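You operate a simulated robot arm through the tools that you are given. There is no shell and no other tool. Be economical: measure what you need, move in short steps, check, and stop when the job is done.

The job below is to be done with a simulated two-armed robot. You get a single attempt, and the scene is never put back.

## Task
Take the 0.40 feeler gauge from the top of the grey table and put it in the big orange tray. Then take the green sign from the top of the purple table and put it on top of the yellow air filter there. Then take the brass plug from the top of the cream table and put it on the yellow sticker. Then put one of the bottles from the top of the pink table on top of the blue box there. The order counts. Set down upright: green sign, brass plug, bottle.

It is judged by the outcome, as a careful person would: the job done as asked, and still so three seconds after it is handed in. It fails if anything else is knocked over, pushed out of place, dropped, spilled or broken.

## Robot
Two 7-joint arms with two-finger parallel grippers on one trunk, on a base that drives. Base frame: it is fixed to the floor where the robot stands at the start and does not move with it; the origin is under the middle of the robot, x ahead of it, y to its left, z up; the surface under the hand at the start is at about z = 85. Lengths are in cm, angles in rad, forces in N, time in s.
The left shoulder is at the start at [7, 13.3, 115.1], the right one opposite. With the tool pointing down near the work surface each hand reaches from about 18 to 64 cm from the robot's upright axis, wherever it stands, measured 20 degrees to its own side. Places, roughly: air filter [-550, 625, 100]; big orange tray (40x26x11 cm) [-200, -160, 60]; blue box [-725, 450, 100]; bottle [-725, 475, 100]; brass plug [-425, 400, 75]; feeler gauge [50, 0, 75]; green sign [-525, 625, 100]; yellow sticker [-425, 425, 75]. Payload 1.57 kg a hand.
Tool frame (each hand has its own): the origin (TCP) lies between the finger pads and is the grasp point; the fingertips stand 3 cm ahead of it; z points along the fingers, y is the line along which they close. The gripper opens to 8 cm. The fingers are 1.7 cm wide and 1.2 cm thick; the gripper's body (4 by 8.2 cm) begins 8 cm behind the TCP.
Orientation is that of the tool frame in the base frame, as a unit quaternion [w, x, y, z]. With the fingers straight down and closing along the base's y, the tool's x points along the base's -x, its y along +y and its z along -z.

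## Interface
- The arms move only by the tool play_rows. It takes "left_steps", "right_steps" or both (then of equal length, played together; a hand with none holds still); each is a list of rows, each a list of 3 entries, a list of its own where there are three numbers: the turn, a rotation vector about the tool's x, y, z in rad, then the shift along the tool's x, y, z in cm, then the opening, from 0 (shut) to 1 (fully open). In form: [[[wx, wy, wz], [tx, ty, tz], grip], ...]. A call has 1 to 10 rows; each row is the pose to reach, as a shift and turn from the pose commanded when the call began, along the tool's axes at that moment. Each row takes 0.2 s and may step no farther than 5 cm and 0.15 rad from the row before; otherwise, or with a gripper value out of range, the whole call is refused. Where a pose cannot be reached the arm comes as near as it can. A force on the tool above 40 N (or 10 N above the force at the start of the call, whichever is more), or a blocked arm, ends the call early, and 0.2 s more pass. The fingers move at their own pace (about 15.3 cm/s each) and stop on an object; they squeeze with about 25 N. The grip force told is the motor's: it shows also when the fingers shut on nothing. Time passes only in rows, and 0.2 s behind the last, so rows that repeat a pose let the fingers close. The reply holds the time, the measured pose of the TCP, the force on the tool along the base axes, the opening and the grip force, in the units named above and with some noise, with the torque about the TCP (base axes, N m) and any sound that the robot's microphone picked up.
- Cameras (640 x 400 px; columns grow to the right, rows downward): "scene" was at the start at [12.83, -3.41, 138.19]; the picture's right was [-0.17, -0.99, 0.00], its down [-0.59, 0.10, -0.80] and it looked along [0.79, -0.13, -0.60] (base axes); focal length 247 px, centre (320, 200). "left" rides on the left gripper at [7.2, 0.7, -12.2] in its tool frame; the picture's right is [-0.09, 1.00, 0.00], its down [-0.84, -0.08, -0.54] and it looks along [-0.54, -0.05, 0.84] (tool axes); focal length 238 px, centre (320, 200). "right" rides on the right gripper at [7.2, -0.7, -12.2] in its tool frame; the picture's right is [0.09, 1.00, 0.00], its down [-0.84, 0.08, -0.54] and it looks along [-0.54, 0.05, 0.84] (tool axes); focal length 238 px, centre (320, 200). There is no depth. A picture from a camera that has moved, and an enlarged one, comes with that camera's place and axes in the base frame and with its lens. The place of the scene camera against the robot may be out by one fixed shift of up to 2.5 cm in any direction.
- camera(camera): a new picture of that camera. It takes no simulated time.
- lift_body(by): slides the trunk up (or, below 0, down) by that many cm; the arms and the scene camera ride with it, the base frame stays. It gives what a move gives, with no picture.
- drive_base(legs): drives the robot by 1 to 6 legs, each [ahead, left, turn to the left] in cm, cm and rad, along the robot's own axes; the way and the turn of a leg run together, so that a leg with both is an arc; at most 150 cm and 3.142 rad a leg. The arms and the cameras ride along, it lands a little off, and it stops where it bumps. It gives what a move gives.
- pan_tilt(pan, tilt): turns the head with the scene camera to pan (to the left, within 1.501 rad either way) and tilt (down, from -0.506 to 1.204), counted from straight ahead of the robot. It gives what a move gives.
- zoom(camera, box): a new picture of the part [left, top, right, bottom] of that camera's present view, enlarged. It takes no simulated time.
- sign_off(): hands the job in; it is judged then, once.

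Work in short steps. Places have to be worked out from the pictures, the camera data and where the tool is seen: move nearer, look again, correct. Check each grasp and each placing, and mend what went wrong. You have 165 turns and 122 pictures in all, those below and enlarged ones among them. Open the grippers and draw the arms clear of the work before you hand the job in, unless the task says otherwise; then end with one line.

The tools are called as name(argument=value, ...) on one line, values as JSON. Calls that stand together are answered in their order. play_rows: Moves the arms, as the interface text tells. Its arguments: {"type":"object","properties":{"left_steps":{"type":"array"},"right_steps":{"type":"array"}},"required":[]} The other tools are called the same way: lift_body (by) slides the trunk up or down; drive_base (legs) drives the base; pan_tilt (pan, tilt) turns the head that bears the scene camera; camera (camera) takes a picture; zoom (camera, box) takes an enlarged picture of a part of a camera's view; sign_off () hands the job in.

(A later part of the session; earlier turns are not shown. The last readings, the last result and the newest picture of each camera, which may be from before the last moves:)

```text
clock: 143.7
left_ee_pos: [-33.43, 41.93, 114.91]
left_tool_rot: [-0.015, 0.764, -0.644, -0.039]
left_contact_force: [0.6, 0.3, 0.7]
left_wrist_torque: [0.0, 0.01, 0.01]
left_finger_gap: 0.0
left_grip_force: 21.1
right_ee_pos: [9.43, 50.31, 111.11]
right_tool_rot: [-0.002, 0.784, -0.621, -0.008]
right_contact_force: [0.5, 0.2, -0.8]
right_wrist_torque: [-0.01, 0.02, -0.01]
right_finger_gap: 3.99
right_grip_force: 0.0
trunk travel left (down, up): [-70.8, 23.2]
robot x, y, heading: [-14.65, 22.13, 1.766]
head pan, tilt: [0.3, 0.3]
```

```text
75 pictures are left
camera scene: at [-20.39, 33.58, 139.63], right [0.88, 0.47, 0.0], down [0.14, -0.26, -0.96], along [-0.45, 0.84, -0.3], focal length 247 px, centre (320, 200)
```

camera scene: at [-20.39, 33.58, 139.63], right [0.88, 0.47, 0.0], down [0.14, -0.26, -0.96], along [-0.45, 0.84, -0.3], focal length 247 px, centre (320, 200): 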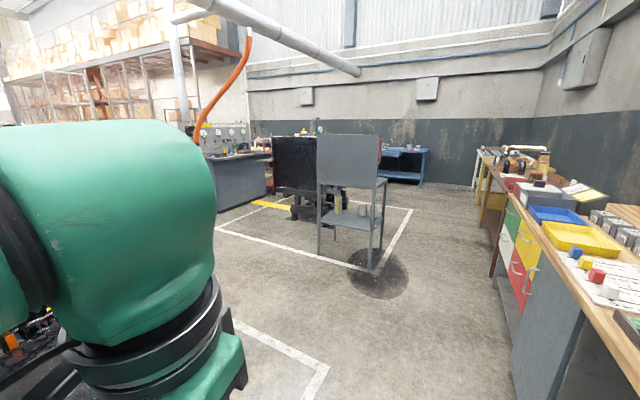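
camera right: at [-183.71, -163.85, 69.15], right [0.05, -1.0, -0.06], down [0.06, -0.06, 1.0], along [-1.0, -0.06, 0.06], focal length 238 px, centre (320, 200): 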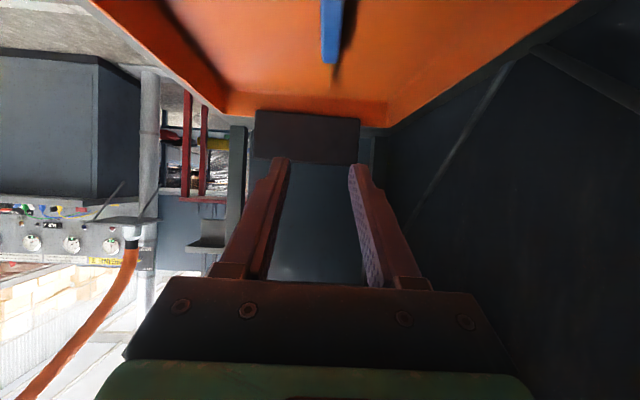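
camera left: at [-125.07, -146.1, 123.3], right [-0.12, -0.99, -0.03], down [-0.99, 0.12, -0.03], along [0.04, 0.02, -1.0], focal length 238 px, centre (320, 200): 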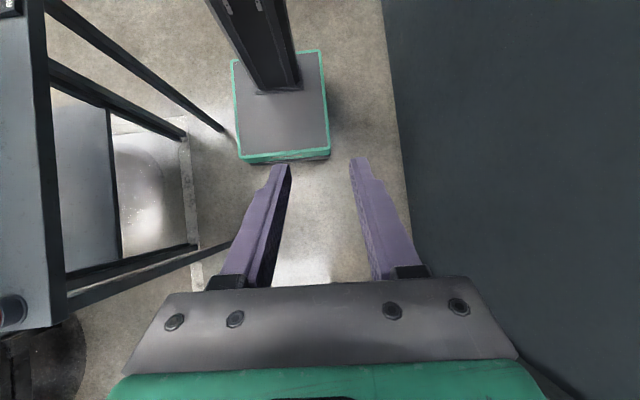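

The lane between the cart (x≈-69) and the wood bench (x≈30) runs at about x=-22. I'll drive along it to y≈320 and look left.

drive_base(legs=[[0, 0, -0.15], [140, 0, 0], [0, 0, -0.04], [150, 0, 0]])

pan_tilt(pan=0.9, tilt=0.25)

camera(camera="scene")

```text
clock: 158.8
left_ee_pos: [-42.18, 335.96, 114.84]
left_tool_rot: [-0.018, 0.709, -0.704, -0.037]
left_contact_force: [0.2, -0.6, -0.4]
left_wrist_torque: [-0.01, -0.02, 0.02]
left_finger_gap: 0.0
left_grip_force: 21.6
right_ee_pos: [1.54, 337.26, 111.17]
right_tool_rot: [-0.003, 0.729, -0.685, -0.008]
right_contact_force: [0.0, 0.9, 0.5]
right_wrist_torque: [0.01, -0.03, -0.01]
right_finger_gap: 4.0
right_grip_force: 0.0
trunk travel left (down, up): [-70.8, 23.2]
robot x, y, heading: [-26.13, 313.71, 1.597]
head pan, tilt: [0.3, 0.3]
```

```text
clock: 159.8
left_ee_pos: [-42.1, 336.0, 114.82]
left_tool_rot: [-0.018, 0.708, -0.705, -0.037]
left_contact_force: [-0.1, -0.4, 0.2]
left_wrist_torque: [0.02, 0.0, -0.02]
left_finger_gap: 0.0
left_grip_force: 21.0
right_ee_pos: [1.53, 337.14, 111.2]
right_tool_rot: [-0.003, 0.729, -0.684, -0.008]
right_contact_force: [0.3, 0.2, 1.6]
right_wrist_torque: [0.0, 0.03, -0.01]
right_finger_gap: 4.02
right_grip_force: 0.1
trunk travel left (down, up): [-70.8, 23.2]
robot x, y, heading: [-25.82, 313.56, 1.6]
head pan, tilt: [0.901, 0.25]
```

```text
74 pictures are left
camera scene: at [-34.77, 322.21, 140.1], right [0.6, 0.8, 0.0], down [0.2, -0.15, -0.97], along [-0.78, 0.58, -0.25], focal length 247 px, centre (320, 200)
```

scene: 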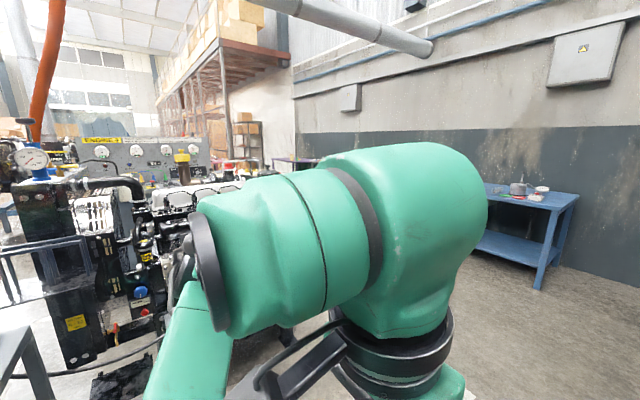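

The left arm blocks the view. Nothing is near ahead (the blue table is at y≈610), so I'll drive 100 cm on and turn left to face -x.

drive_base(legs=[[110, 0, 0], [0, 0, 1.4]])

pan_tilt(pan=0.0, tilt=0.25)

camera(camera="scene")

```text
clock: 168.8
left_ee_pos: [-54.23, 409.67, 114.85]
left_tool_rot: [0.011, 0.996, -0.08, -0.041]
left_contact_force: [-1.4, 0.1, -0.4]
left_wrist_torque: [0.01, 0.01, 0.01]
left_finger_gap: 0.0
left_grip_force: 21.3
right_ee_pos: [-47.96, 452.95, 111.02]
right_tool_rot: [0.003, 0.999, -0.052, -0.008]
right_contact_force: [0.3, 0.4, -0.2]
right_wrist_torque: [0.0, 0.0, 0.0]
right_finger_gap: 4.01
right_grip_force: 0.0
trunk travel left (down, up): [-70.8, 23.2]
robot x, y, heading: [-29.74, 421.23, 3.006]
head pan, tilt: [0.901, 0.25]
```

```text
clock: 170.0
left_ee_pos: [-54.26, 409.78, 114.84]
left_tool_rot: [0.01, 0.996, -0.081, -0.041]
left_contact_force: [0.1, 0.2, -0.4]
left_wrist_torque: [0.0, 0.0, 0.02]
left_finger_gap: 0.0
left_grip_force: 20.8
right_ee_pos: [-48.12, 452.98, 111.16]
right_tool_rot: [0.002, 0.999, -0.052, -0.009]
right_contact_force: [0.6, 1.2, -0.1]
right_wrist_torque: [0.01, 0.0, -0.02]
right_finger_gap: 4.01
right_grip_force: 0.2
trunk travel left (down, up): [-70.8, 23.2]
robot x, y, heading: [-29.25, 421.4, 3.002]
head pan, tilt: [0.0, 0.25]
```

```text
73 pictures are left
camera scene: at [-44.44, 421.46, 140.1], right [0.14, 0.99, 0.0], down [0.24, -0.03, -0.97], along [-0.96, 0.13, -0.25], focal length 247 px, centre (320, 200)
```

scene: 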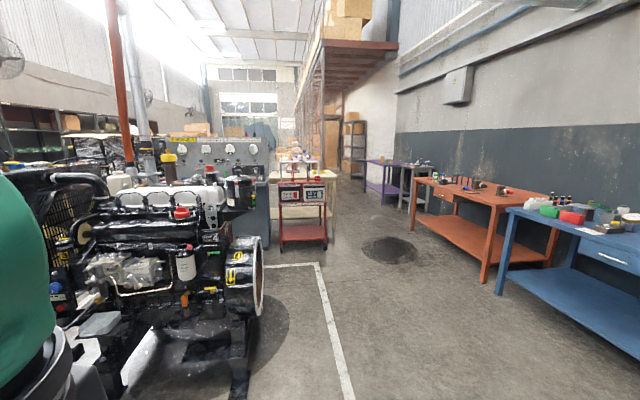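

I can see the cream table behind the red cart, and the purple table beyond the orange one, along a lane at y≈550. I'll drive to about (-300, 515) and look again.

drive_base(legs=[[0, 0, -0.195], [145, 0, 0], [140, 0, 0]])

camera(camera="scene")

```text
clock: 184.6
left_ee_pos: [-328.55, 508.14, 114.94]
left_tool_rot: [0.008, 0.984, -0.173, -0.042]
left_contact_force: [-1.1, 0.9, 0.2]
left_wrist_torque: [-0.03, 0.01, -0.02]
left_finger_gap: 0.0
left_grip_force: 21.1
right_ee_pos: [-314.4, 549.31, 111.06]
right_tool_rot: [0.002, 0.989, -0.146, -0.008]
right_contact_force: [0.2, 0.5, -0.1]
right_wrist_torque: [0.03, 0.02, -0.02]
right_finger_gap: 4.01
right_grip_force: 0.1
trunk travel left (down, up): [-70.8, 23.2]
robot x, y, heading: [-302.19, 514.91, 2.811]
head pan, tilt: [0.0, 0.25]
```

```text
72 pictures are left
camera scene: at [-316.32, 517.68, 140.11], right [0.32, 0.95, 0.0], down [0.23, -0.08, -0.97], along [-0.92, 0.31, -0.25], focal length 247 px, centre (320, 200)
```

scene: 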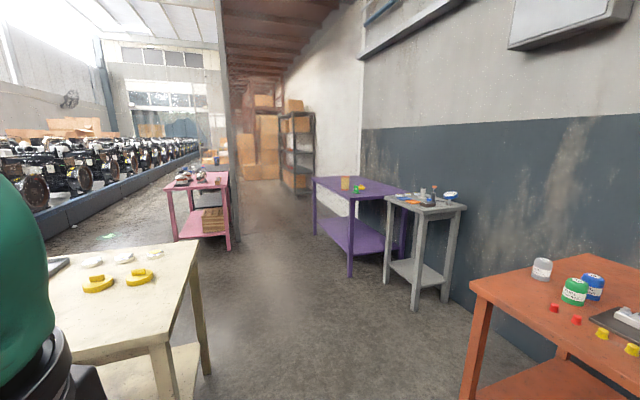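

The purple table's front is at y≈618 (x -628 to -526), and the small grey one is at x -500 to -460. I'll drive to about (-555, 568) and face it.

drive_base(legs=[[0, 0, 0.027], [124, 0, 0], [0, 0, 0.18], [136, 0, 0], [0, 0, -1.45]])

pan_tilt(pan=0.0, tilt=0.6)

camera(camera="scene")

```text
clock: 201.9
left_ee_pos: [-572.91, 580.79, 114.95]
left_tool_rot: [-0.017, 0.722, -0.691, -0.038]
left_contact_force: [0.3, -0.9, 0.8]
left_wrist_torque: [-0.02, 0.0, 0.0]
left_finger_gap: 0.01
left_grip_force: 21.3
right_ee_pos: [-529.37, 583.64, 111.13]
right_tool_rot: [-0.003, 0.742, -0.671, -0.007]
right_contact_force: [-0.2, 0.2, -0.5]
right_wrist_torque: [0.02, 0.05, -0.01]
right_finger_gap: 4.01
right_grip_force: 0.0
trunk travel left (down, up): [-70.8, 23.2]
robot x, y, heading: [-556.16, 559.05, 1.64]
head pan, tilt: [0.0, 0.25]
```

```text
clock: 202.7
left_ee_pos: [-572.87, 580.88, 114.98]
left_tool_rot: [-0.017, 0.722, -0.69, -0.038]
left_contact_force: [0.6, -0.3, 0.9]
left_wrist_torque: [0.04, -0.02, 0.0]
left_finger_gap: 0.0
left_grip_force: 21.4
right_ee_pos: [-529.35, 583.54, 111.22]
right_tool_rot: [-0.003, 0.742, -0.67, -0.007]
right_contact_force: [0.3, -0.4, 0.3]
right_wrist_torque: [-0.02, 0.01, 0.02]
right_finger_gap: 4.01
right_grip_force: 0.1
trunk travel left (down, up): [-70.8, 23.2]
robot x, y, heading: [-556.53, 559.12, 1.638]
head pan, tilt: [0.0, 0.6]
```

```text
71 pictures are left
camera scene: at [-558.03, 570.89, 136.89], right [1.0, 0.07, 0.0], down [0.04, -0.56, -0.83], along [-0.05, 0.82, -0.56], focal length 247 px, centre (320, 200)
```

scene: 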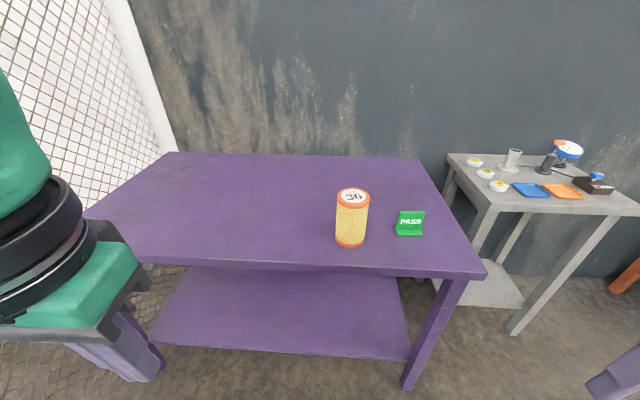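

The filter is at about (-552, 631), top z≈97, and the PASS sign at about (-533, 633). I'll zoom in to see the sign's shape.

zoom(camera="scene", box=[300, 160, 460, 260])

```text
4.00 times, centred on (380, 210) of scene
camera zoom: at [-558.03, 570.89, 136.89], right [1.0, 0.07, 0.0], down [0.04, -0.56, -0.83], along [-0.05, 0.82, -0.56], focal length 988 px, centre (80, 160)
```

zoom: 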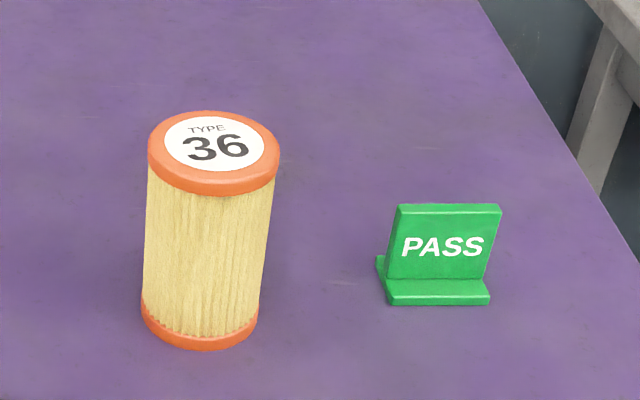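

The sign is a vertical plate on a foot, roughly square to me. I'll drive 25 cm closer, then move the right hand over the sign, yawed a quarter turn so the fingers close across the plate.

drive_base(legs=[[25, 0, 0]])

play_rows(right_steps=[[[0, 0, 0.15], [-2.2, 0, -0.5], 0.5], [[0, 0, 0.3], [-4.4, 0, -1], 0.5], [[0, 0, 0.45], [-6.6, 0, -1], 0.5], [[0, 0, 0.6], [-8.8, 0, -1], 0.5], [[0, 0, 0.75], [-11, 0, -1], 0.5], [[0, 0, 0.9], [-13.2, 0, -1], 0.5], [[0, 0, 1.05], [-15.4, 0, -1], 0.5], [[0, 0, 1.2], [-17.6, 0, -1], 0.5], [[0, 0, 1.35], [-19.8, 0, -1], 0.5], [[0, 0, 1.5], [-22, 0, -1], 0.5]])

camera(camera="right")

camera(camera="scene")

```text
clock: 204.6
left_ee_pos: [-574.29, 605.97, 114.9]
left_tool_rot: [-0.018, 0.72, -0.693, -0.039]
left_contact_force: [0.1, 0.1, -0.5]
left_wrist_torque: [0.0, 0.0, 0.0]
left_finger_gap: 0.0
left_grip_force: 21.5
right_ee_pos: [-530.89, 608.52, 111.11]
right_tool_rot: [-0.003, 0.74, -0.673, -0.008]
right_contact_force: [0.5, 0.6, 0.7]
right_wrist_torque: [-0.04, -0.02, -0.01]
right_finger_gap: 4.02
right_grip_force: 0.1
trunk travel left (down, up): [-70.8, 23.2]
robot x, y, heading: [-558.1, 584.05, 1.63]
head pan, tilt: [0.0, 0.6]
```

```text
clock: 206.8
left_ee_pos: [-574.47, 606.09, 114.81]
left_tool_rot: [-0.018, 0.72, -0.693, -0.038]
left_contact_force: [0.5, 0.5, -0.2]
left_wrist_torque: [-0.02, 0.0, 0.0]
left_finger_gap: 0.02
left_grip_force: 21.2
right_ee_pos: [-533.19, 630.49, 112.39]
right_tool_rot: [-0.002, -0.082, 0.997, 0.008]
right_contact_force: [0.1, 0.0, 0.6]
right_wrist_torque: [0.03, -0.04, -0.02]
right_finger_gap: 4.02
right_grip_force: 0.0
trunk travel left (down, up): [-70.8, 23.2]
robot x, y, heading: [-558.12, 583.86, 1.63]
head pan, tilt: [0.0, 0.6]
```

```text
69 pictures are left
camera right: at [-540.08, 628.43, 124.49], right [-0.25, 0.97, 0.02], down [0.82, 0.21, 0.54], along [0.52, 0.15, -0.84], focal length 238 px, centre (320, 200)
```

right: 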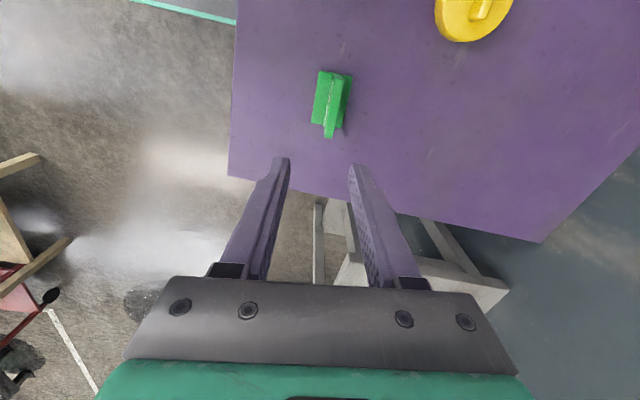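

```text
68 pictures are left
camera scene: at [-559.63, 596.03, 136.86], right [1.0, 0.06, 0.0], down [0.04, -0.56, -0.82], along [-0.05, 0.82, -0.57], focal length 247 px, centre (320, 200)
```

scene: 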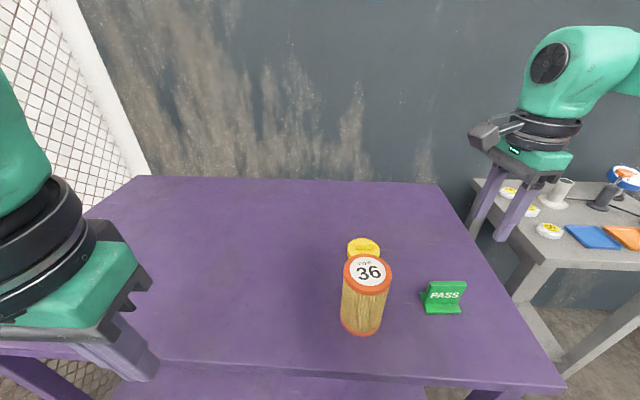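

A second yellow item, a disc with a tab, is now visible behind the filter. I'll zoom on the sign in the wrist view and on the yellow items in the scene view.

zoom(camera="right", box=[270, 50, 400, 160])

zoom(camera="scene", box=[320, 220, 490, 350])

```text
3.64 times, centred on (335, 105) of right
camera zoom: at [-540.08, 628.43, 124.49], right [-0.25, 0.97, 0.02], down [0.82, 0.21, 0.54], along [0.52, 0.15, -0.84], focal length 867 px, centre (266, 546)
```

zoom: 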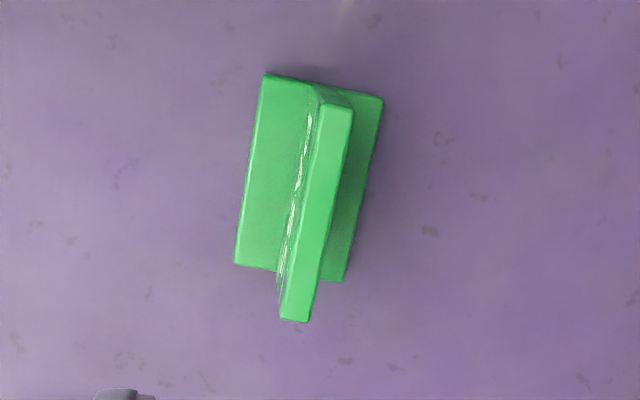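

```text
3.08 times, centred on (405, 285) of scene
camera zoom: at [-559.63, 596.03, 136.86], right [1.0, 0.06, 0.0], down [0.04, -0.56, -0.82], along [-0.05, 0.82, -0.57], focal length 760 px, centre (58, -62)
```

zoom: 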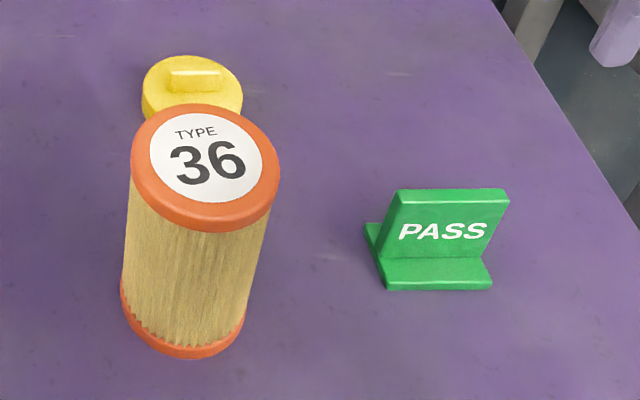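

The plate is centred at about (-533.6, 632.5), top z≈90.4, angle 0.08. I'll trim the yaw, centre over it and go down to z≈96.

play_rows(right_steps=[[[0, 0, 0.08], [0, 1, 1], 0.5], [[0, 0, 0.083], [0, 2, 3], 0.5], [[0, 0, 0.083], [0, 2, 7], 0.5], [[0, 0, 0.083], [0, 2, 11], 0.5], [[0, 0, 0.083], [0, 2, 15], 0.5], [[0, 0, 0.083], [0, 2, 16], 0.5], [[0, 0, 0.083], [0, 2, 16], 0.5]])

camera(camera="right")

```text
clock: 208.3
left_ee_pos: [-574.49, 605.94, 114.88]
left_tool_rot: [-0.017, 0.72, -0.692, -0.038]
left_contact_force: [0.5, -0.3, 0.1]
left_wrist_torque: [0.03, -0.02, -0.01]
left_finger_gap: 0.0
left_grip_force: 21.6
right_ee_pos: [-533.37, 632.74, 96.33]
right_tool_rot: [-0.003, -0.041, 0.999, 0.008]
right_contact_force: [0.8, -0.8, 0.2]
right_wrist_torque: [0.0, 0.0, 0.0]
right_finger_gap: 4.02
right_grip_force: 0.1
trunk travel left (down, up): [-70.8, 23.2]
robot x, y, heading: [-557.88, 584.29, 1.634]
head pan, tilt: [0.0, 0.6]
```

```text
65 pictures are left
camera right: at [-540.41, 631.18, 108.49], right [-0.17, 0.98, 0.02], down [0.83, 0.14, 0.54], along [0.53, 0.11, -0.84], focal length 238 px, centre (320, 200)
```

right: 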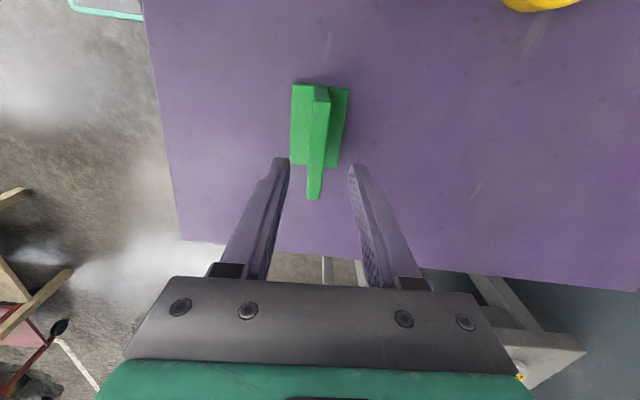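

The plate sits between the fingers. The table looks nearer z≈85, so I'll go down to TCP 90.5 with a small correction and close.

play_rows(right_steps=[[[0, 0, 0], [0.7, -0.3, 2], 0.5], [[0, 0, 0], [0.7, -0.3, 4], 0.5], [[0, 0, 0], [0.7, -0.3, 5.8], 0.5], [[0, 0, 0], [0.7, -0.3, 5.8], 0], [[0, 0, 0], [0.7, -0.3, 5.8], 0], [[0, 0, 0], [0.7, -0.3, 5.8], 0]])

camera(camera="right")

```text
clock: 209.8
left_ee_pos: [-574.36, 605.98, 114.86]
left_tool_rot: [-0.017, 0.721, -0.692, -0.037]
left_contact_force: [-0.3, 0.3, -0.6]
left_wrist_torque: [0.02, 0.02, -0.02]
left_finger_gap: 0.0
left_grip_force: 21.0
right_ee_pos: [-534.22, 632.41, 90.7]
right_tool_rot: [-0.002, -0.042, 0.999, 0.007]
right_contact_force: [0.4, -0.9, 0.6]
right_wrist_torque: [0.04, 0.04, 0.01]
right_finger_gap: 1.14
right_grip_force: 24.8
trunk travel left (down, up): [-70.8, 23.2]
robot x, y, heading: [-557.94, 583.77, 1.634]
head pan, tilt: [0.0, 0.6]
```

```text
64 pictures are left
camera right: at [-541.17, 630.89, 102.78], right [-0.18, 0.98, 0.02], down [0.83, 0.14, 0.54], along [0.53, 0.11, -0.84], focal length 238 px, centre (320, 200)
```

right: 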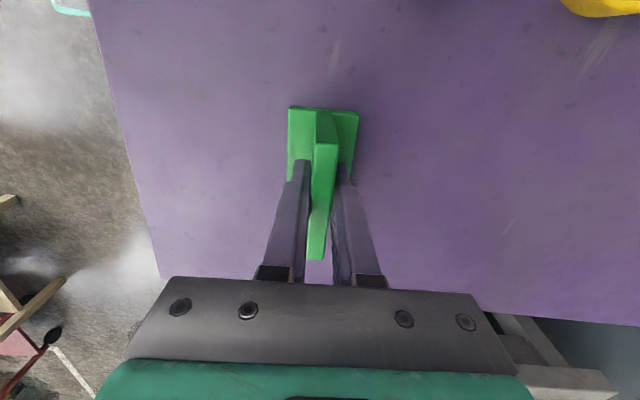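

Gripped at 1.14 cm. I'll lift slowly to about z=115 and move partly toward the filter, then look.

play_rows(right_steps=[[[0, 0, 0], [0, 0, -1], 0], [[0, 0, 0], [0, 0, -3], 0], [[0, 0, 0], [0, 0, -5.5], 0], [[0, 0, 0], [0, 0, -8.5], 0], [[0, 0, 0], [0, 0, -11.5], 0], [[0, 0, 0], [0, 0, -14.5], 0], [[0, 0, 0], [0, 0, -17.5], 0], [[0, 0, 0], [0, 0, -20.5], 0], [[0, 0, 0], [0, 0, -23.5], 0], [[0, 0, 0], [0, 0, -25], 0]])

play_rows(right_steps=[[[0, 0, 0], [1.5, -0.5, 0], 0], [[0, 0, 0], [4, -1, 0], 0], [[0, 0, 0], [7, -2, 0], 0], [[0, 0, 0], [9, -3, 0], 0], [[0, 0, 0], [10, -4, 0], 0], [[0, 0, 0], [10, -4, 0], 0]])

camera(camera="right")

camera(camera="scene")

```text
clock: 211.9
left_ee_pos: [-574.5, 605.99, 114.9]
left_tool_rot: [-0.017, 0.721, -0.692, -0.038]
left_contact_force: [0.2, 0.2, -0.4]
left_wrist_torque: [0.02, 0.02, 0.0]
left_finger_gap: 0.0
left_grip_force: 21.4
right_ee_pos: [-533.81, 631.82, 115.65]
right_tool_rot: [-0.003, -0.042, 0.999, 0.008]
right_contact_force: [0.0, 0.6, -0.7]
right_wrist_torque: [-0.03, 0.01, 0.02]
right_finger_gap: 1.13
right_grip_force: 24.5
trunk travel left (down, up): [-70.8, 23.2]
robot x, y, heading: [-558.19, 584.04, 1.634]
head pan, tilt: [0.0, 0.6]
```

```text
clock: 213.3
left_ee_pos: [-574.35, 605.97, 114.9]
left_tool_rot: [-0.017, 0.72, -0.692, -0.039]
left_contact_force: [0.7, -0.1, 0.1]
left_wrist_torque: [0.0, 0.04, 0.0]
left_finger_gap: 0.0
left_grip_force: 21.3
right_ee_pos: [-543.5, 627.06, 115.65]
right_tool_rot: [-0.003, -0.042, 0.999, 0.008]
right_contact_force: [-0.4, -0.3, -0.8]
right_wrist_torque: [-0.01, 0.0, 0.06]
right_finger_gap: 1.14
right_grip_force: 25.0
trunk travel left (down, up): [-70.8, 23.2]
robot x, y, heading: [-557.84, 584.18, 1.633]
head pan, tilt: [0.0, 0.6]
```

```text
63 pictures are left
camera right: at [-550.57, 625.56, 127.82], right [-0.18, 0.98, 0.02], down [0.83, 0.14, 0.54], along [0.53, 0.11, -0.84], focal length 238 px, centre (320, 200)
```

right: 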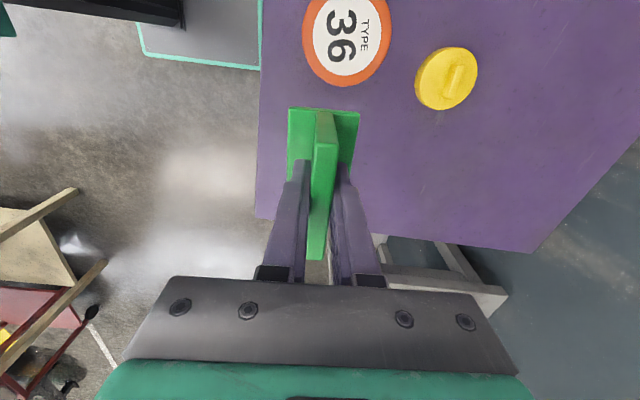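

```text
62 pictures are left
camera scene: at [-559.56, 595.92, 136.88], right [1.0, 0.06, 0.0], down [0.03, -0.56, -0.82], along [-0.05, 0.82, -0.57], focal length 247 px, centre (320, 200)
```

scene: 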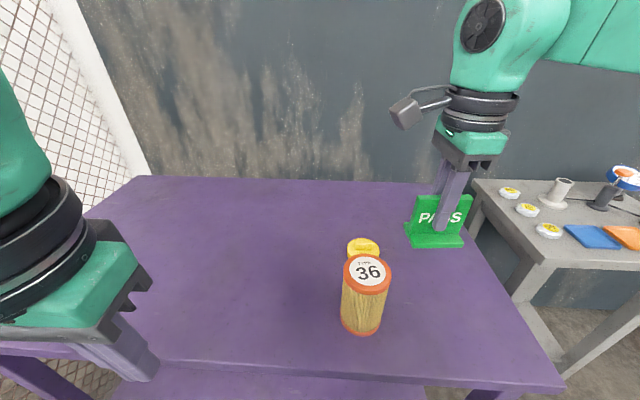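

From the wrist view the filter's top centre is at about (-551.5, 628.4), z≈101. I'll move the sign over it and look before lowering.

play_rows(right_steps=[[[0, 0, 0], [1.5, 0.4, 0], 0], [[0, 0, 0], [3.5, 1, 0], 0], [[0, 0, 0], [5.5, 1.5, 0], 0], [[0, 0, 0], [7, 1.9, 0], 0], [[0, 0, 0], [7.9, 2, 0], 0], [[0, 0, 0], [7.9, 2, 3], 0], [[0, 0, 0], [7.9, 2, 5], 0], [[0, 0, 0], [7.9, 2, 5], 0]])

camera(camera="right")

zoom(camera="scene", box=[290, 150, 470, 350])

```text
clock: 215.2
left_ee_pos: [-574.39, 605.93, 114.88]
left_tool_rot: [-0.018, 0.72, -0.692, -0.038]
left_contact_force: [-0.2, -0.1, -0.5]
left_wrist_torque: [-0.03, -0.02, 0.02]
left_finger_gap: 0.0
left_grip_force: 21.1
right_ee_pos: [-551.24, 628.5, 110.8]
right_tool_rot: [-0.004, -0.04, 0.999, 0.008]
right_contact_force: [0.6, 0.1, -0.3]
right_wrist_torque: [0.02, 0.01, 0.05]
right_finger_gap: 1.14
right_grip_force: 25.0
right hand out of reach, approached as far as the arm can: row 4, 5, 6, 7, 8
trunk travel left (down, up): [-70.8, 23.2]
robot x, y, heading: [-558.08, 584.09, 1.636]
head pan, tilt: [0.0, 0.6]
```

```text
61 pictures are left
camera right: at [-558.26, 627.07, 123.04], right [-0.17, 0.98, 0.02], down [0.83, 0.14, 0.54], along [0.53, 0.11, -0.84], focal length 238 px, centre (320, 200)
```

right: 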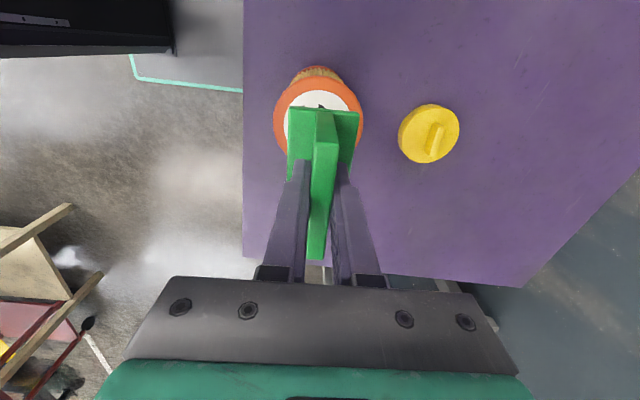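

```text
2.00 times, centred on (380, 250) of scene
camera zoom: at [-559.57, 595.8, 136.89], right [1.0, 0.06, 0.0], down [0.03, -0.56, -0.83], along [-0.05, 0.82, -0.56], focal length 494 px, centre (200, 100)
```

zoom: 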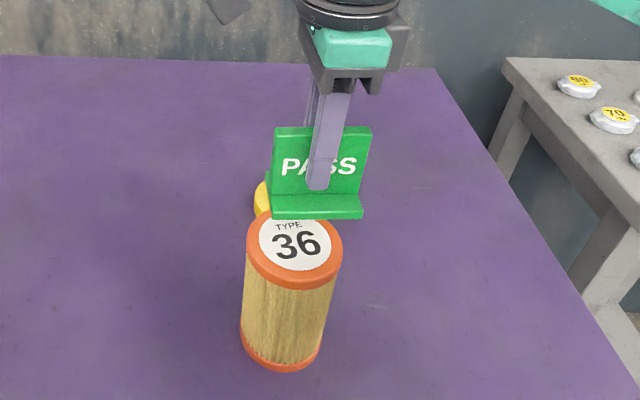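

Two views agree: the filter top is at z≈96, diameter ~10, centre (-551.5, 628.8), and the sign is right above it. I'll lower in small steps watching the force.

play_rows(right_steps=[[[0, 0, 0], [0, 0, 1.5], 0], [[0, 0, 0], [0, 0, 3], 0], [[0, 0, 0], [0, 0, 4.3], 0], [[0, 0, 0], [0, 0, 5], 0], [[0, 0, 0], [0, 0, 5], 0]])

zoom(camera="scene", box=[290, 180, 450, 350])

```text
clock: 216.3
left_ee_pos: [-574.37, 605.99, 114.9]
left_tool_rot: [-0.017, 0.72, -0.693, -0.038]
left_contact_force: [0.5, -0.3, 0.0]
left_wrist_torque: [0.01, 0.01, 0.02]
left_finger_gap: 0.0
left_grip_force: 21.4
right_ee_pos: [-551.21, 628.73, 105.86]
right_tool_rot: [-0.003, -0.042, 0.999, 0.008]
right_contact_force: [0.8, 0.3, -0.4]
right_wrist_torque: [0.04, -0.01, 0.01]
right_finger_gap: 1.14
right_grip_force: 25.0
trunk travel left (down, up): [-70.8, 23.2]
robot x, y, heading: [-558.28, 583.79, 1.63]
head pan, tilt: [0.0, 0.6]
```

```text
2.35 times, centred on (370, 265) of scene
camera zoom: at [-559.57, 595.89, 136.88], right [1.0, 0.06, 0.0], down [0.03, -0.56, -0.82], along [-0.05, 0.82, -0.57], focal length 581 px, centre (202, 47)
```

zoom: 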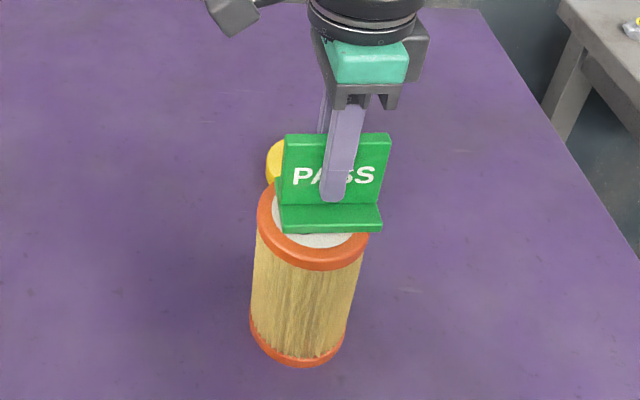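

The sign is nearly at the filter top and about 0.6 cm right of centre. I'll correct that and keep lowering in fine steps.

play_rows(right_steps=[[[0, 0, 0], [0.5, 0, 0.3], 0], [[0, 0, 0], [0.5, 0, 0.7], 0], [[0, 0, 0], [0.5, 0, 1.1], 0], [[0, 0, 0], [0.5, 0, 1.5], 0], [[0, 0, 0], [0.5, 0, 1.5], 0]])

zoom(camera="scene", box=[310, 200, 430, 300])

```text
clock: 217.6
left_ee_pos: [-574.49, 605.69, 115.02]
left_tool_rot: [-0.019, 0.72, -0.692, -0.039]
left_contact_force: [0.2, -0.7, -0.3]
left_wrist_torque: [-0.02, 0.01, -0.01]
left_finger_gap: 0.0
left_grip_force: 21.0
right_ee_pos: [-551.61, 628.54, 104.43]
right_tool_rot: [-0.003, -0.042, 0.999, 0.009]
right_contact_force: [0.2, -0.6, 18.1]
right_wrist_torque: [-0.46, -0.07, -0.03]
right_finger_gap: 1.17
right_grip_force: 24.8
trunk travel left (down, up): [-70.8, 23.2]
robot x, y, heading: [-557.72, 583.81, 1.632]
head pan, tilt: [0.0, 0.6]
```

```text
4.00 times, centred on (370, 250) of scene
camera zoom: at [-559.59, 595.57, 136.92], right [1.0, 0.06, 0.0], down [0.03, -0.56, -0.83], along [-0.05, 0.82, -0.56], focal length 988 px, centre (120, 0)
```

zoom: 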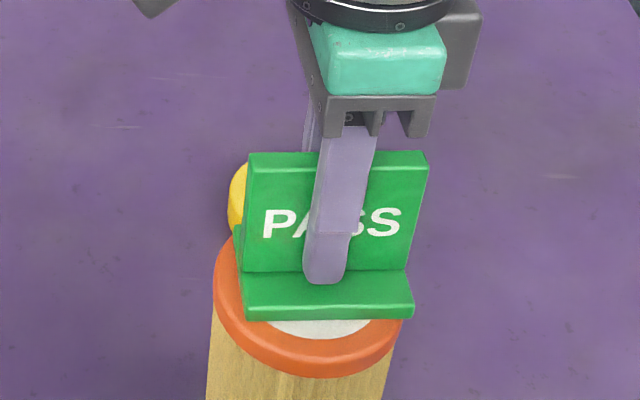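

It touched at TCP z≈104.4 with 18 N. The sign is about 0.9 cm right and a little back of centre. I'll lift 1 cm, shift it and set it down again gently.

play_rows(right_steps=[[[0, 0, 0], [0, 0, -0.6], 0], [[0, 0, 0], [0, 0, -1.1], 0], [[0, 0, 0], [0.5, -0.3, -1.1], 0], [[0, 0, 0], [0.9, -0.5, -1.1], 0], [[0, 0, 0], [0.9, -0.5, -0.6], 0], [[0, 0, 0], [0.9, -0.5, -0.2], 0], [[0, 0, 0], [0.9, -0.5, -0.05], 0], [[0, 0, 0], [0.9, -0.5, -0.05], 0]])

zoom(camera="scene", box=[310, 200, 430, 300])

```text
clock: 219.3
left_ee_pos: [-574.42, 606.01, 114.92]
left_tool_rot: [-0.017, 0.721, -0.692, -0.038]
left_contact_force: [-0.3, -0.2, -0.5]
left_wrist_torque: [0.0, 0.01, 0.02]
left_finger_gap: 0.01
left_grip_force: 21.4
right_ee_pos: [-552.68, 628.14, 104.45]
right_tool_rot: [-0.004, -0.042, 0.999, 0.008]
right_contact_force: [0.7, 1.9, 11.0]
right_wrist_torque: [-0.19, -0.07, -0.01]
right_finger_gap: 1.15
right_grip_force: 24.8
trunk travel left (down, up): [-70.8, 23.2]
robot x, y, heading: [-557.47, 583.97, 1.629]
head pan, tilt: [0.0, 0.6]
```

```text
4.00 times, centred on (370, 250) of scene
camera zoom: at [-559.59, 595.79, 136.91], right [1.0, 0.06, 0.0], down [0.03, -0.56, -0.83], along [-0.05, 0.82, -0.56], focal length 988 px, centre (120, 0)
```

zoom: 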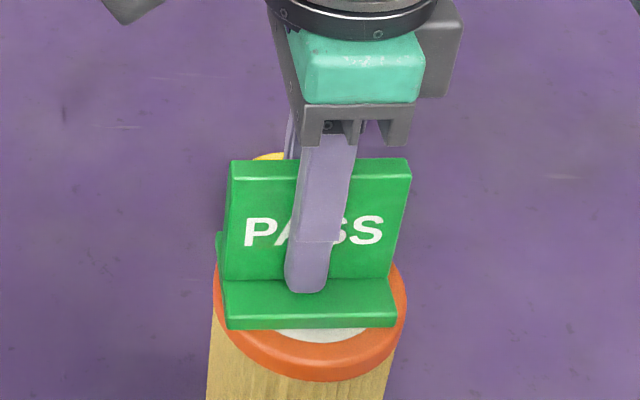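

It's centred now with 11 N contact. I'll open the fingers a little, then retreat straight up.

play_rows(right_steps=[[[0, 0, 0], [0, 0, -0.05], 0.2], [[0, 0, 0], [0, 0, -0.05], 0.35], [[0, 0, 0], [0, 0, -0.05], 0.45], [[0, 0, 0], [0, 0, -1], 0.45], [[0, 0, 0], [0, 0, -3], 0.45], [[0, 0, 0], [0, 0, -6], 0.45], [[0, 0, 0], [0, 0, -10], 0.45], [[0, 0, 0], [0, 0, -13], 0.45]])

zoom(camera="scene", box=[290, 180, 450, 350])

```text
clock: 221.2
left_ee_pos: [-574.37, 605.69, 114.93]
left_tool_rot: [-0.018, 0.721, -0.692, -0.04]
left_contact_force: [-0.4, -0.5, 0.4]
left_wrist_torque: [0.03, 0.0, 0.02]
left_finger_gap: 0.01
left_grip_force: 21.1
right_ee_pos: [-549.93, 626.61, 116.49]
right_tool_rot: [-0.003, -0.042, 0.999, 0.009]
right_contact_force: [0.5, -0.2, 0.4]
right_wrist_torque: [0.03, 0.02, -0.03]
right_finger_gap: 3.59
right_grip_force: 0.0
right hand out of reach, approached as far as the arm can: row 6, 7, 8
trunk travel left (down, up): [-70.8, 23.2]
robot x, y, heading: [-558.1, 584.09, 1.629]
head pan, tilt: [0.0, 0.6]
```

```text
2.35 times, centred on (370, 265) of scene
camera zoom: at [-559.53, 595.58, 136.91], right [1.0, 0.06, 0.0], down [0.03, -0.56, -0.83], along [-0.05, 0.82, -0.56], focal length 581 px, centre (202, 47)
```

zoom: 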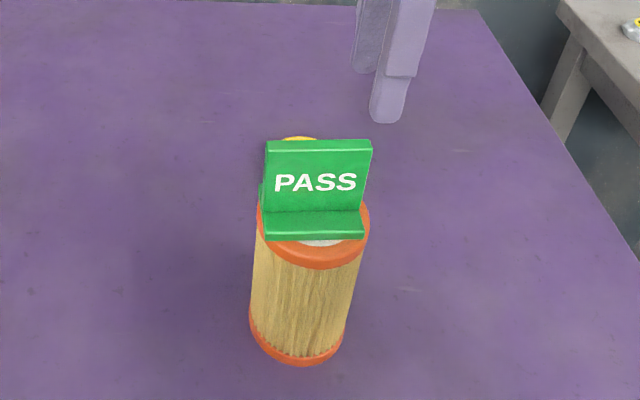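

The sign stands on the filter. I'll raise the trunk a bit, back away, unwind the right hand and turn toward the cream table.

lift_body(by=5)

drive_base(legs=[[-32, 0, 0]])

play_rows(right_steps=[[[0, 0, -0.15], [0, -2, 0], 0.5], [[0, 0, -0.3], [-1, -4, 0], 0.5], [[0, 0, -0.45], [-3, -6, 0], 0.5], [[0, 0, -0.6], [-5, -8, 0], 0.5], [[0, 0, -0.75], [-7, -10, 0], 0.5], [[0, 0, -0.9], [-9, -11, 0], 0.5], [[0, 0, -1.05], [-11, -12, 0], 0.5], [[0, 0, -1.2], [-13, -13, 0], 0.5], [[0, 0, -1.35], [-15, -14, 0], 0.5], [[0, 0, -1.5], [-17, -15, 0], 0.5]])

drive_base(legs=[[0, 0, -2.2]])

pan_tilt(pan=0.0, tilt=0.4)

camera(camera="scene")

```text
clock: 222.1
left_ee_pos: [-574.37, 605.89, 119.83]
left_tool_rot: [-0.017, 0.721, -0.692, -0.037]
left_contact_force: [0.2, 0.8, -0.3]
left_wrist_torque: [0.02, 0.03, 0.04]
left_finger_gap: 0.0
left_grip_force: 21.5
right_ee_pos: [-549.98, 626.91, 121.31]
right_tool_rot: [-0.003, -0.042, 0.999, 0.007]
right_contact_force: [0.1, 0.9, 1.3]
right_wrist_torque: [0.0, 0.0, -0.03]
right_finger_gap: 3.58
right_grip_force: 0.2
trunk travel left (down, up): [-75.8, 18.2]
robot x, y, heading: [-557.85, 584.57, 1.632]
head pan, tilt: [0.0, 0.6]
```

```text
clock: 224.2
left_ee_pos: [-572.28, 574.24, 119.9]
left_tool_rot: [-0.017, 0.718, -0.695, -0.037]
left_contact_force: [0.4, -0.2, 0.0]
left_wrist_torque: [-0.04, 0.0, 0.0]
left_finger_gap: 0.02
left_grip_force: 21.4
right_ee_pos: [-547.75, 594.93, 121.28]
right_tool_rot: [-0.003, -0.039, 0.999, 0.007]
right_contact_force: [-0.1, 0.0, 0.3]
right_wrist_torque: [0.0, 0.01, 0.03]
right_finger_gap: 3.59
right_grip_force: 0.1
trunk travel left (down, up): [-75.8, 18.2]
robot x, y, heading: [-556.06, 551.74, 1.629]
head pan, tilt: [0.0, 0.6]
```

```text
clock: 226.4
left_ee_pos: [-572.29, 573.92, 119.96]
left_tool_rot: [-0.017, 0.719, -0.694, -0.039]
left_contact_force: [0.3, -0.3, 0.4]
left_wrist_torque: [0.0, -0.01, -0.03]
left_finger_gap: 0.0
left_grip_force: 21.2
right_ee_pos: [-529.61, 581.03, 121.18]
right_tool_rot: [-0.003, 0.71, -0.704, -0.008]
right_contact_force: [1.1, -0.6, -0.5]
right_wrist_torque: [-0.02, 0.01, -0.01]
right_finger_gap: 4.02
right_grip_force: 0.1
trunk travel left (down, up): [-75.8, 18.2]
robot x, y, heading: [-556.31, 551.57, 1.628]
head pan, tilt: [0.0, 0.6]
```

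```text
clock: 232.1
left_ee_pos: [-528.67, 551.98, 119.89]
left_tool_rot: [0.041, 0.299, 0.953, 0.002]
left_contact_force: [0.1, -0.6, -0.1]
left_wrist_torque: [-0.02, 0.0, -0.03]
left_finger_gap: 0.0
left_grip_force: 21.6
right_ee_pos: [-548.49, 513.49, 121.17]
right_tool_rot: [0.007, 0.312, 0.95, 0.001]
right_contact_force: [0.6, 0.0, 0.4]
right_wrist_torque: [-0.01, 0.01, 0.0]
right_finger_gap: 3.99
right_grip_force: 0.1
trunk travel left (down, up): [-75.8, 18.2]
robot x, y, heading: [-556.35, 552.06, -0.587]
head pan, tilt: [0.0, 0.6]
```

```text
clock: 232.8
left_ee_pos: [-528.69, 551.91, 119.98]
left_tool_rot: [0.042, 0.299, 0.953, 0.002]
left_contact_force: [-0.7, 0.5, 0.0]
left_wrist_torque: [0.02, 0.01, -0.02]
left_finger_gap: 0.0
left_grip_force: 21.3
right_ee_pos: [-548.51, 513.46, 121.08]
right_tool_rot: [0.008, 0.312, 0.95, 0.0]
right_contact_force: [0.1, -0.9, 0.0]
right_wrist_torque: [0.02, 0.03, 0.02]
right_finger_gap: 4.03
right_grip_force: 0.2
trunk travel left (down, up): [-75.8, 18.2]
robot x, y, heading: [-556.17, 552.34, -0.59]
head pan, tilt: [0.0, 0.4]
```

```text
55 pictures are left
camera scene: at [-544.97, 542.18, 143.7], right [-0.55, -0.83, 0.0], down [-0.32, 0.22, -0.92], along [0.77, -0.51, -0.39], focal length 247 px, centre (320, 200)
```

scene: 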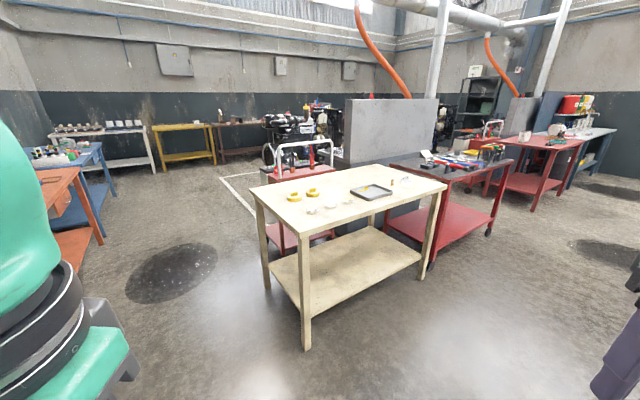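

The cream table spans x -452 to -392 and y 361 to 492. I'll face +x and strafe to its long side at about (-500, 425), then look.

drive_base(legs=[[0, 0, 0.59], [56, -127, 0]])

pan_tilt(pan=0.0, tilt=0.65)

camera(camera="scene")

```text
clock: 241.3
left_ee_pos: [-474.99, 442.4, 119.84]
left_tool_rot: [0.04, -0.005, 0.999, 0.014]
left_contact_force: [-0.7, 0.3, -0.1]
left_wrist_torque: [0.02, -0.03, 0.0]
left_finger_gap: 0.01
left_grip_force: 21.0
right_ee_pos: [-468.76, 399.66, 121.15]
right_tool_rot: [0.007, 0.009, 1.0, 0.003]
right_contact_force: [-0.8, 0.2, 0.8]
right_wrist_torque: [0.03, 0.03, 0.0]
right_finger_gap: 4.01
right_grip_force: 0.0
trunk travel left (down, up): [-75.8, 18.2]
robot x, y, heading: [-497.15, 426.69, 0.035]
head pan, tilt: [0.0, 0.4]
```

```text
clock: 242.1
left_ee_pos: [-474.99, 442.46, 119.94]
left_tool_rot: [0.04, -0.005, 0.999, 0.015]
left_contact_force: [-0.1, -0.2, 0.2]
left_wrist_torque: [-0.03, 0.02, 0.01]
left_finger_gap: 0.0
left_grip_force: 21.5
right_ee_pos: [-468.98, 399.54, 121.35]
right_tool_rot: [0.007, 0.009, 1.0, 0.003]
right_contact_force: [-0.1, -0.5, -0.3]
right_wrist_torque: [-0.02, 0.02, 0.01]
right_finger_gap: 4.02
right_grip_force: 0.2
trunk travel left (down, up): [-75.8, 18.2]
robot x, y, heading: [-497.33, 426.27, 0.027]
head pan, tilt: [0.0, 0.649]
```

```text
54 pictures are left
camera scene: at [-484.48, 425.13, 141.46], right [0.03, -1.0, 0.0], down [-0.6, -0.02, -0.8], along [0.8, 0.03, -0.6], focal length 247 px, centre (320, 200)
```

scene: 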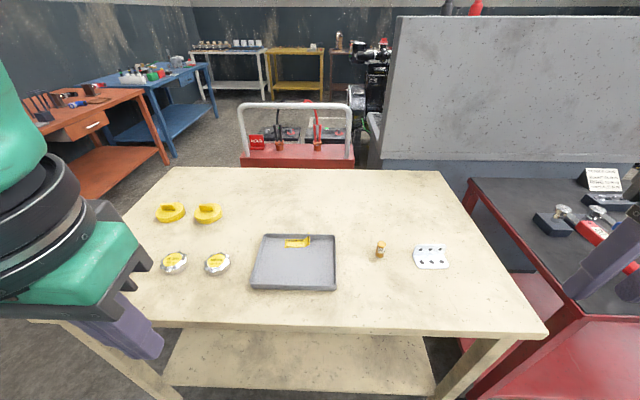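

The yellow sticker lies in the grey tray and the small brass plug is to its right. I'll zoom to see both.

zoom(camera="scene", box=[240, 210, 460, 310])

```text
2.91 times, centred on (350, 260) of scene
camera zoom: at [-484.48, 425.13, 141.46], right [0.03, -1.0, 0.0], down [-0.6, -0.02, -0.8], along [0.8, 0.03, -0.6], focal length 719 px, centre (233, 26)
```

zoom: 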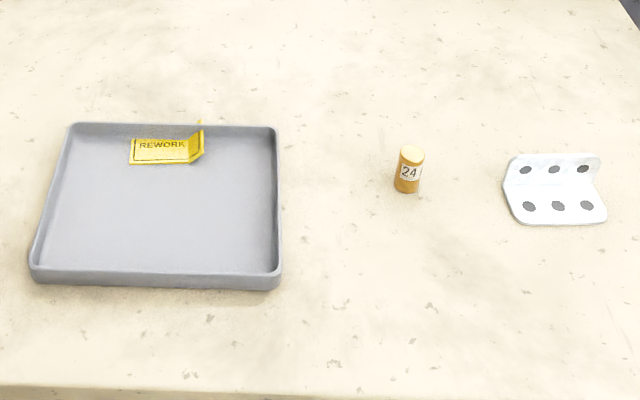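

The sticker ("REWORK") is at the far side of the tray floor and the plug stands to the right. I'll drive 15 cm nearer and bring the right hand above the plug.

drive_base(legs=[[15, 0, -0.03]])

play_rows(right_steps=[[[0, 0, 0], [-3, 1, 2], 0.6], [[0, 0, 0], [-6.5, 2, 4.5], 0.6], [[0, 0, 0], [-10, 3, 7], 0.6], [[0, 0, 0], [-13.5, 4, 9.5], 0.6], [[0, 0, 0], [-17, 5, 12], 0.6], [[0, 0, 0], [-20, 6, 14.5], 0.6], [[0, 0, 0], [-22, 6, 16], 0.6], [[0, 0, 0], [-22, 6, 16], 0.6]])

camera(camera="right")

```text
clock: 243.5
left_ee_pos: [-459.74, 442.02, 119.98]
left_tool_rot: [0.041, 0.009, 0.999, 0.013]
left_contact_force: [-0.8, -0.2, 0.3]
left_wrist_torque: [-0.01, 0.0, 0.0]
left_finger_gap: 0.02
left_grip_force: 21.1
right_ee_pos: [-454.81, 399.11, 121.27]
right_tool_rot: [0.009, 0.023, 1.0, 0.002]
right_contact_force: [-0.2, 0.2, 0.8]
right_wrist_torque: [0.0, -0.03, 0.01]
right_finger_gap: 4.0
right_grip_force: 0.1
trunk travel left (down, up): [-75.8, 18.2]
robot x, y, heading: [-482.46, 426.95, 0.003]
head pan, tilt: [0.0, 0.649]
```

```text
clock: 245.3
left_ee_pos: [-459.46, 442.13, 120.0]
left_tool_rot: [0.04, 0.009, 0.999, 0.014]
left_contact_force: [-0.2, 0.0, -0.6]
left_wrist_torque: [0.01, -0.02, 0.03]
left_finger_gap: 0.01
left_grip_force: 21.5
right_ee_pos: [-432.18, 404.07, 105.54]
right_tool_rot: [0.008, 0.023, 1.0, 0.002]
right_contact_force: [-0.2, -0.5, -0.6]
right_wrist_torque: [-0.02, -0.01, 0.01]
right_finger_gap: 4.77
right_grip_force: 0.0
trunk travel left (down, up): [-75.8, 18.2]
robot x, y, heading: [-481.93, 427.34, 0.003]
head pan, tilt: [0.0, 0.649]
```

```text
52 pictures are left
camera right: at [-439.57, 403.55, 117.5], right [-0.05, 1.0, 0.0], down [0.83, 0.04, 0.56], along [0.55, 0.03, -0.83], focal length 238 px, centre (320, 200)
```

right: 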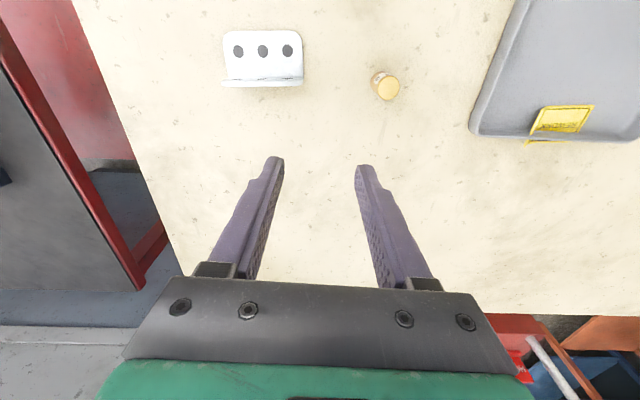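

The plug is at about (-434.9, 413.4). I'll move over it and go down part way.

play_rows(right_steps=[[[0, 0, 0], [1, 3, 1], 0.6], [[0, 0, 0], [2, 6, 3], 0.6], [[0, 0, 0], [3, 9.2, 5], 0.6], [[0, 0, 0], [3, 9.2, 9], 0.6], [[0, 0, 0], [3, 9.2, 13], 0.6], [[0, 0, 0], [3, 9.2, 13], 0.6]])

camera(camera="right")

```text
clock: 246.7
left_ee_pos: [-459.54, 442.14, 120.01]
left_tool_rot: [0.039, 0.009, 0.999, 0.014]
left_contact_force: [0.2, -0.5, 1.1]
left_wrist_torque: [0.0, 0.01, 0.0]
left_finger_gap: 0.0
left_grip_force: 21.5
right_ee_pos: [-434.86, 413.19, 92.55]
right_tool_rot: [0.009, 0.023, 1.0, 0.004]
right_contact_force: [-0.4, -1.4, 2.2]
right_wrist_torque: [-0.09, -0.02, 0.02]
right_finger_gap: 4.84
right_grip_force: 0.1
trunk travel left (down, up): [-75.8, 18.2]
robot x, y, heading: [-482.05, 426.91, 0.002]
head pan, tilt: [0.0, 0.649]
```

```text
51 pictures are left
camera right: at [-442.27, 412.63, 104.63], right [-0.05, 1.0, 0.01], down [0.83, 0.04, 0.56], along [0.56, 0.03, -0.83], focal length 238 px, centre (320, 200)
```

right: 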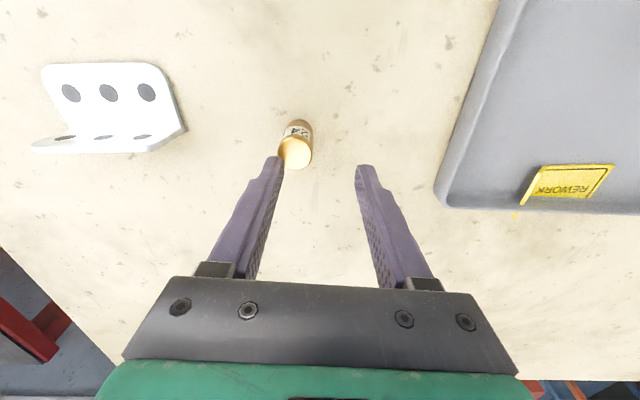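

The left finger is touching the plug's top, so the table is at z≈85 and the plug at about (-435.8, 411.3). I'll rise 4 cm, re-centre and look.

play_rows(right_steps=[[[0, 0, 0], [0, 0, -2], 0.6], [[0, 0, 0], [0, 0, -4], 0.6], [[0, 0, 0], [0.5, -1, -4], 0.6], [[0, 0, 0], [0.9, -1.9, -4], 0.6], [[0, 0, 0], [0.9, -1.9, -4], 0.6]])

camera(camera="right")

```text
clock: 247.9
left_ee_pos: [-459.49, 442.05, 119.95]
left_tool_rot: [0.039, 0.009, 0.999, 0.013]
left_contact_force: [-0.1, -0.2, 0.3]
left_wrist_torque: [-0.01, 0.04, -0.02]
left_finger_gap: 0.0
left_grip_force: 21.0
right_ee_pos: [-435.59, 411.63, 96.68]
right_tool_rot: [0.007, 0.022, 1.0, 0.002]
right_contact_force: [0.0, 0.0, 0.2]
right_wrist_torque: [0.01, -0.02, 0.02]
right_finger_gap: 4.79
right_grip_force: 0.0
trunk travel left (down, up): [-75.8, 18.2]
robot x, y, heading: [-482.41, 426.54, -0.001]
head pan, tilt: [0.0, 0.649]
```

```text
50 pictures are left
camera right: at [-443.01, 411.08, 108.58], right [-0.05, 1.0, 0.0], down [0.83, 0.04, 0.55], along [0.55, 0.03, -0.83], focal length 238 px, centre (320, 200)
```

right: 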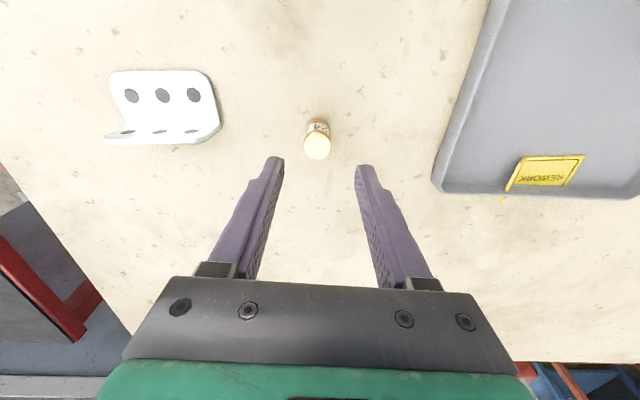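

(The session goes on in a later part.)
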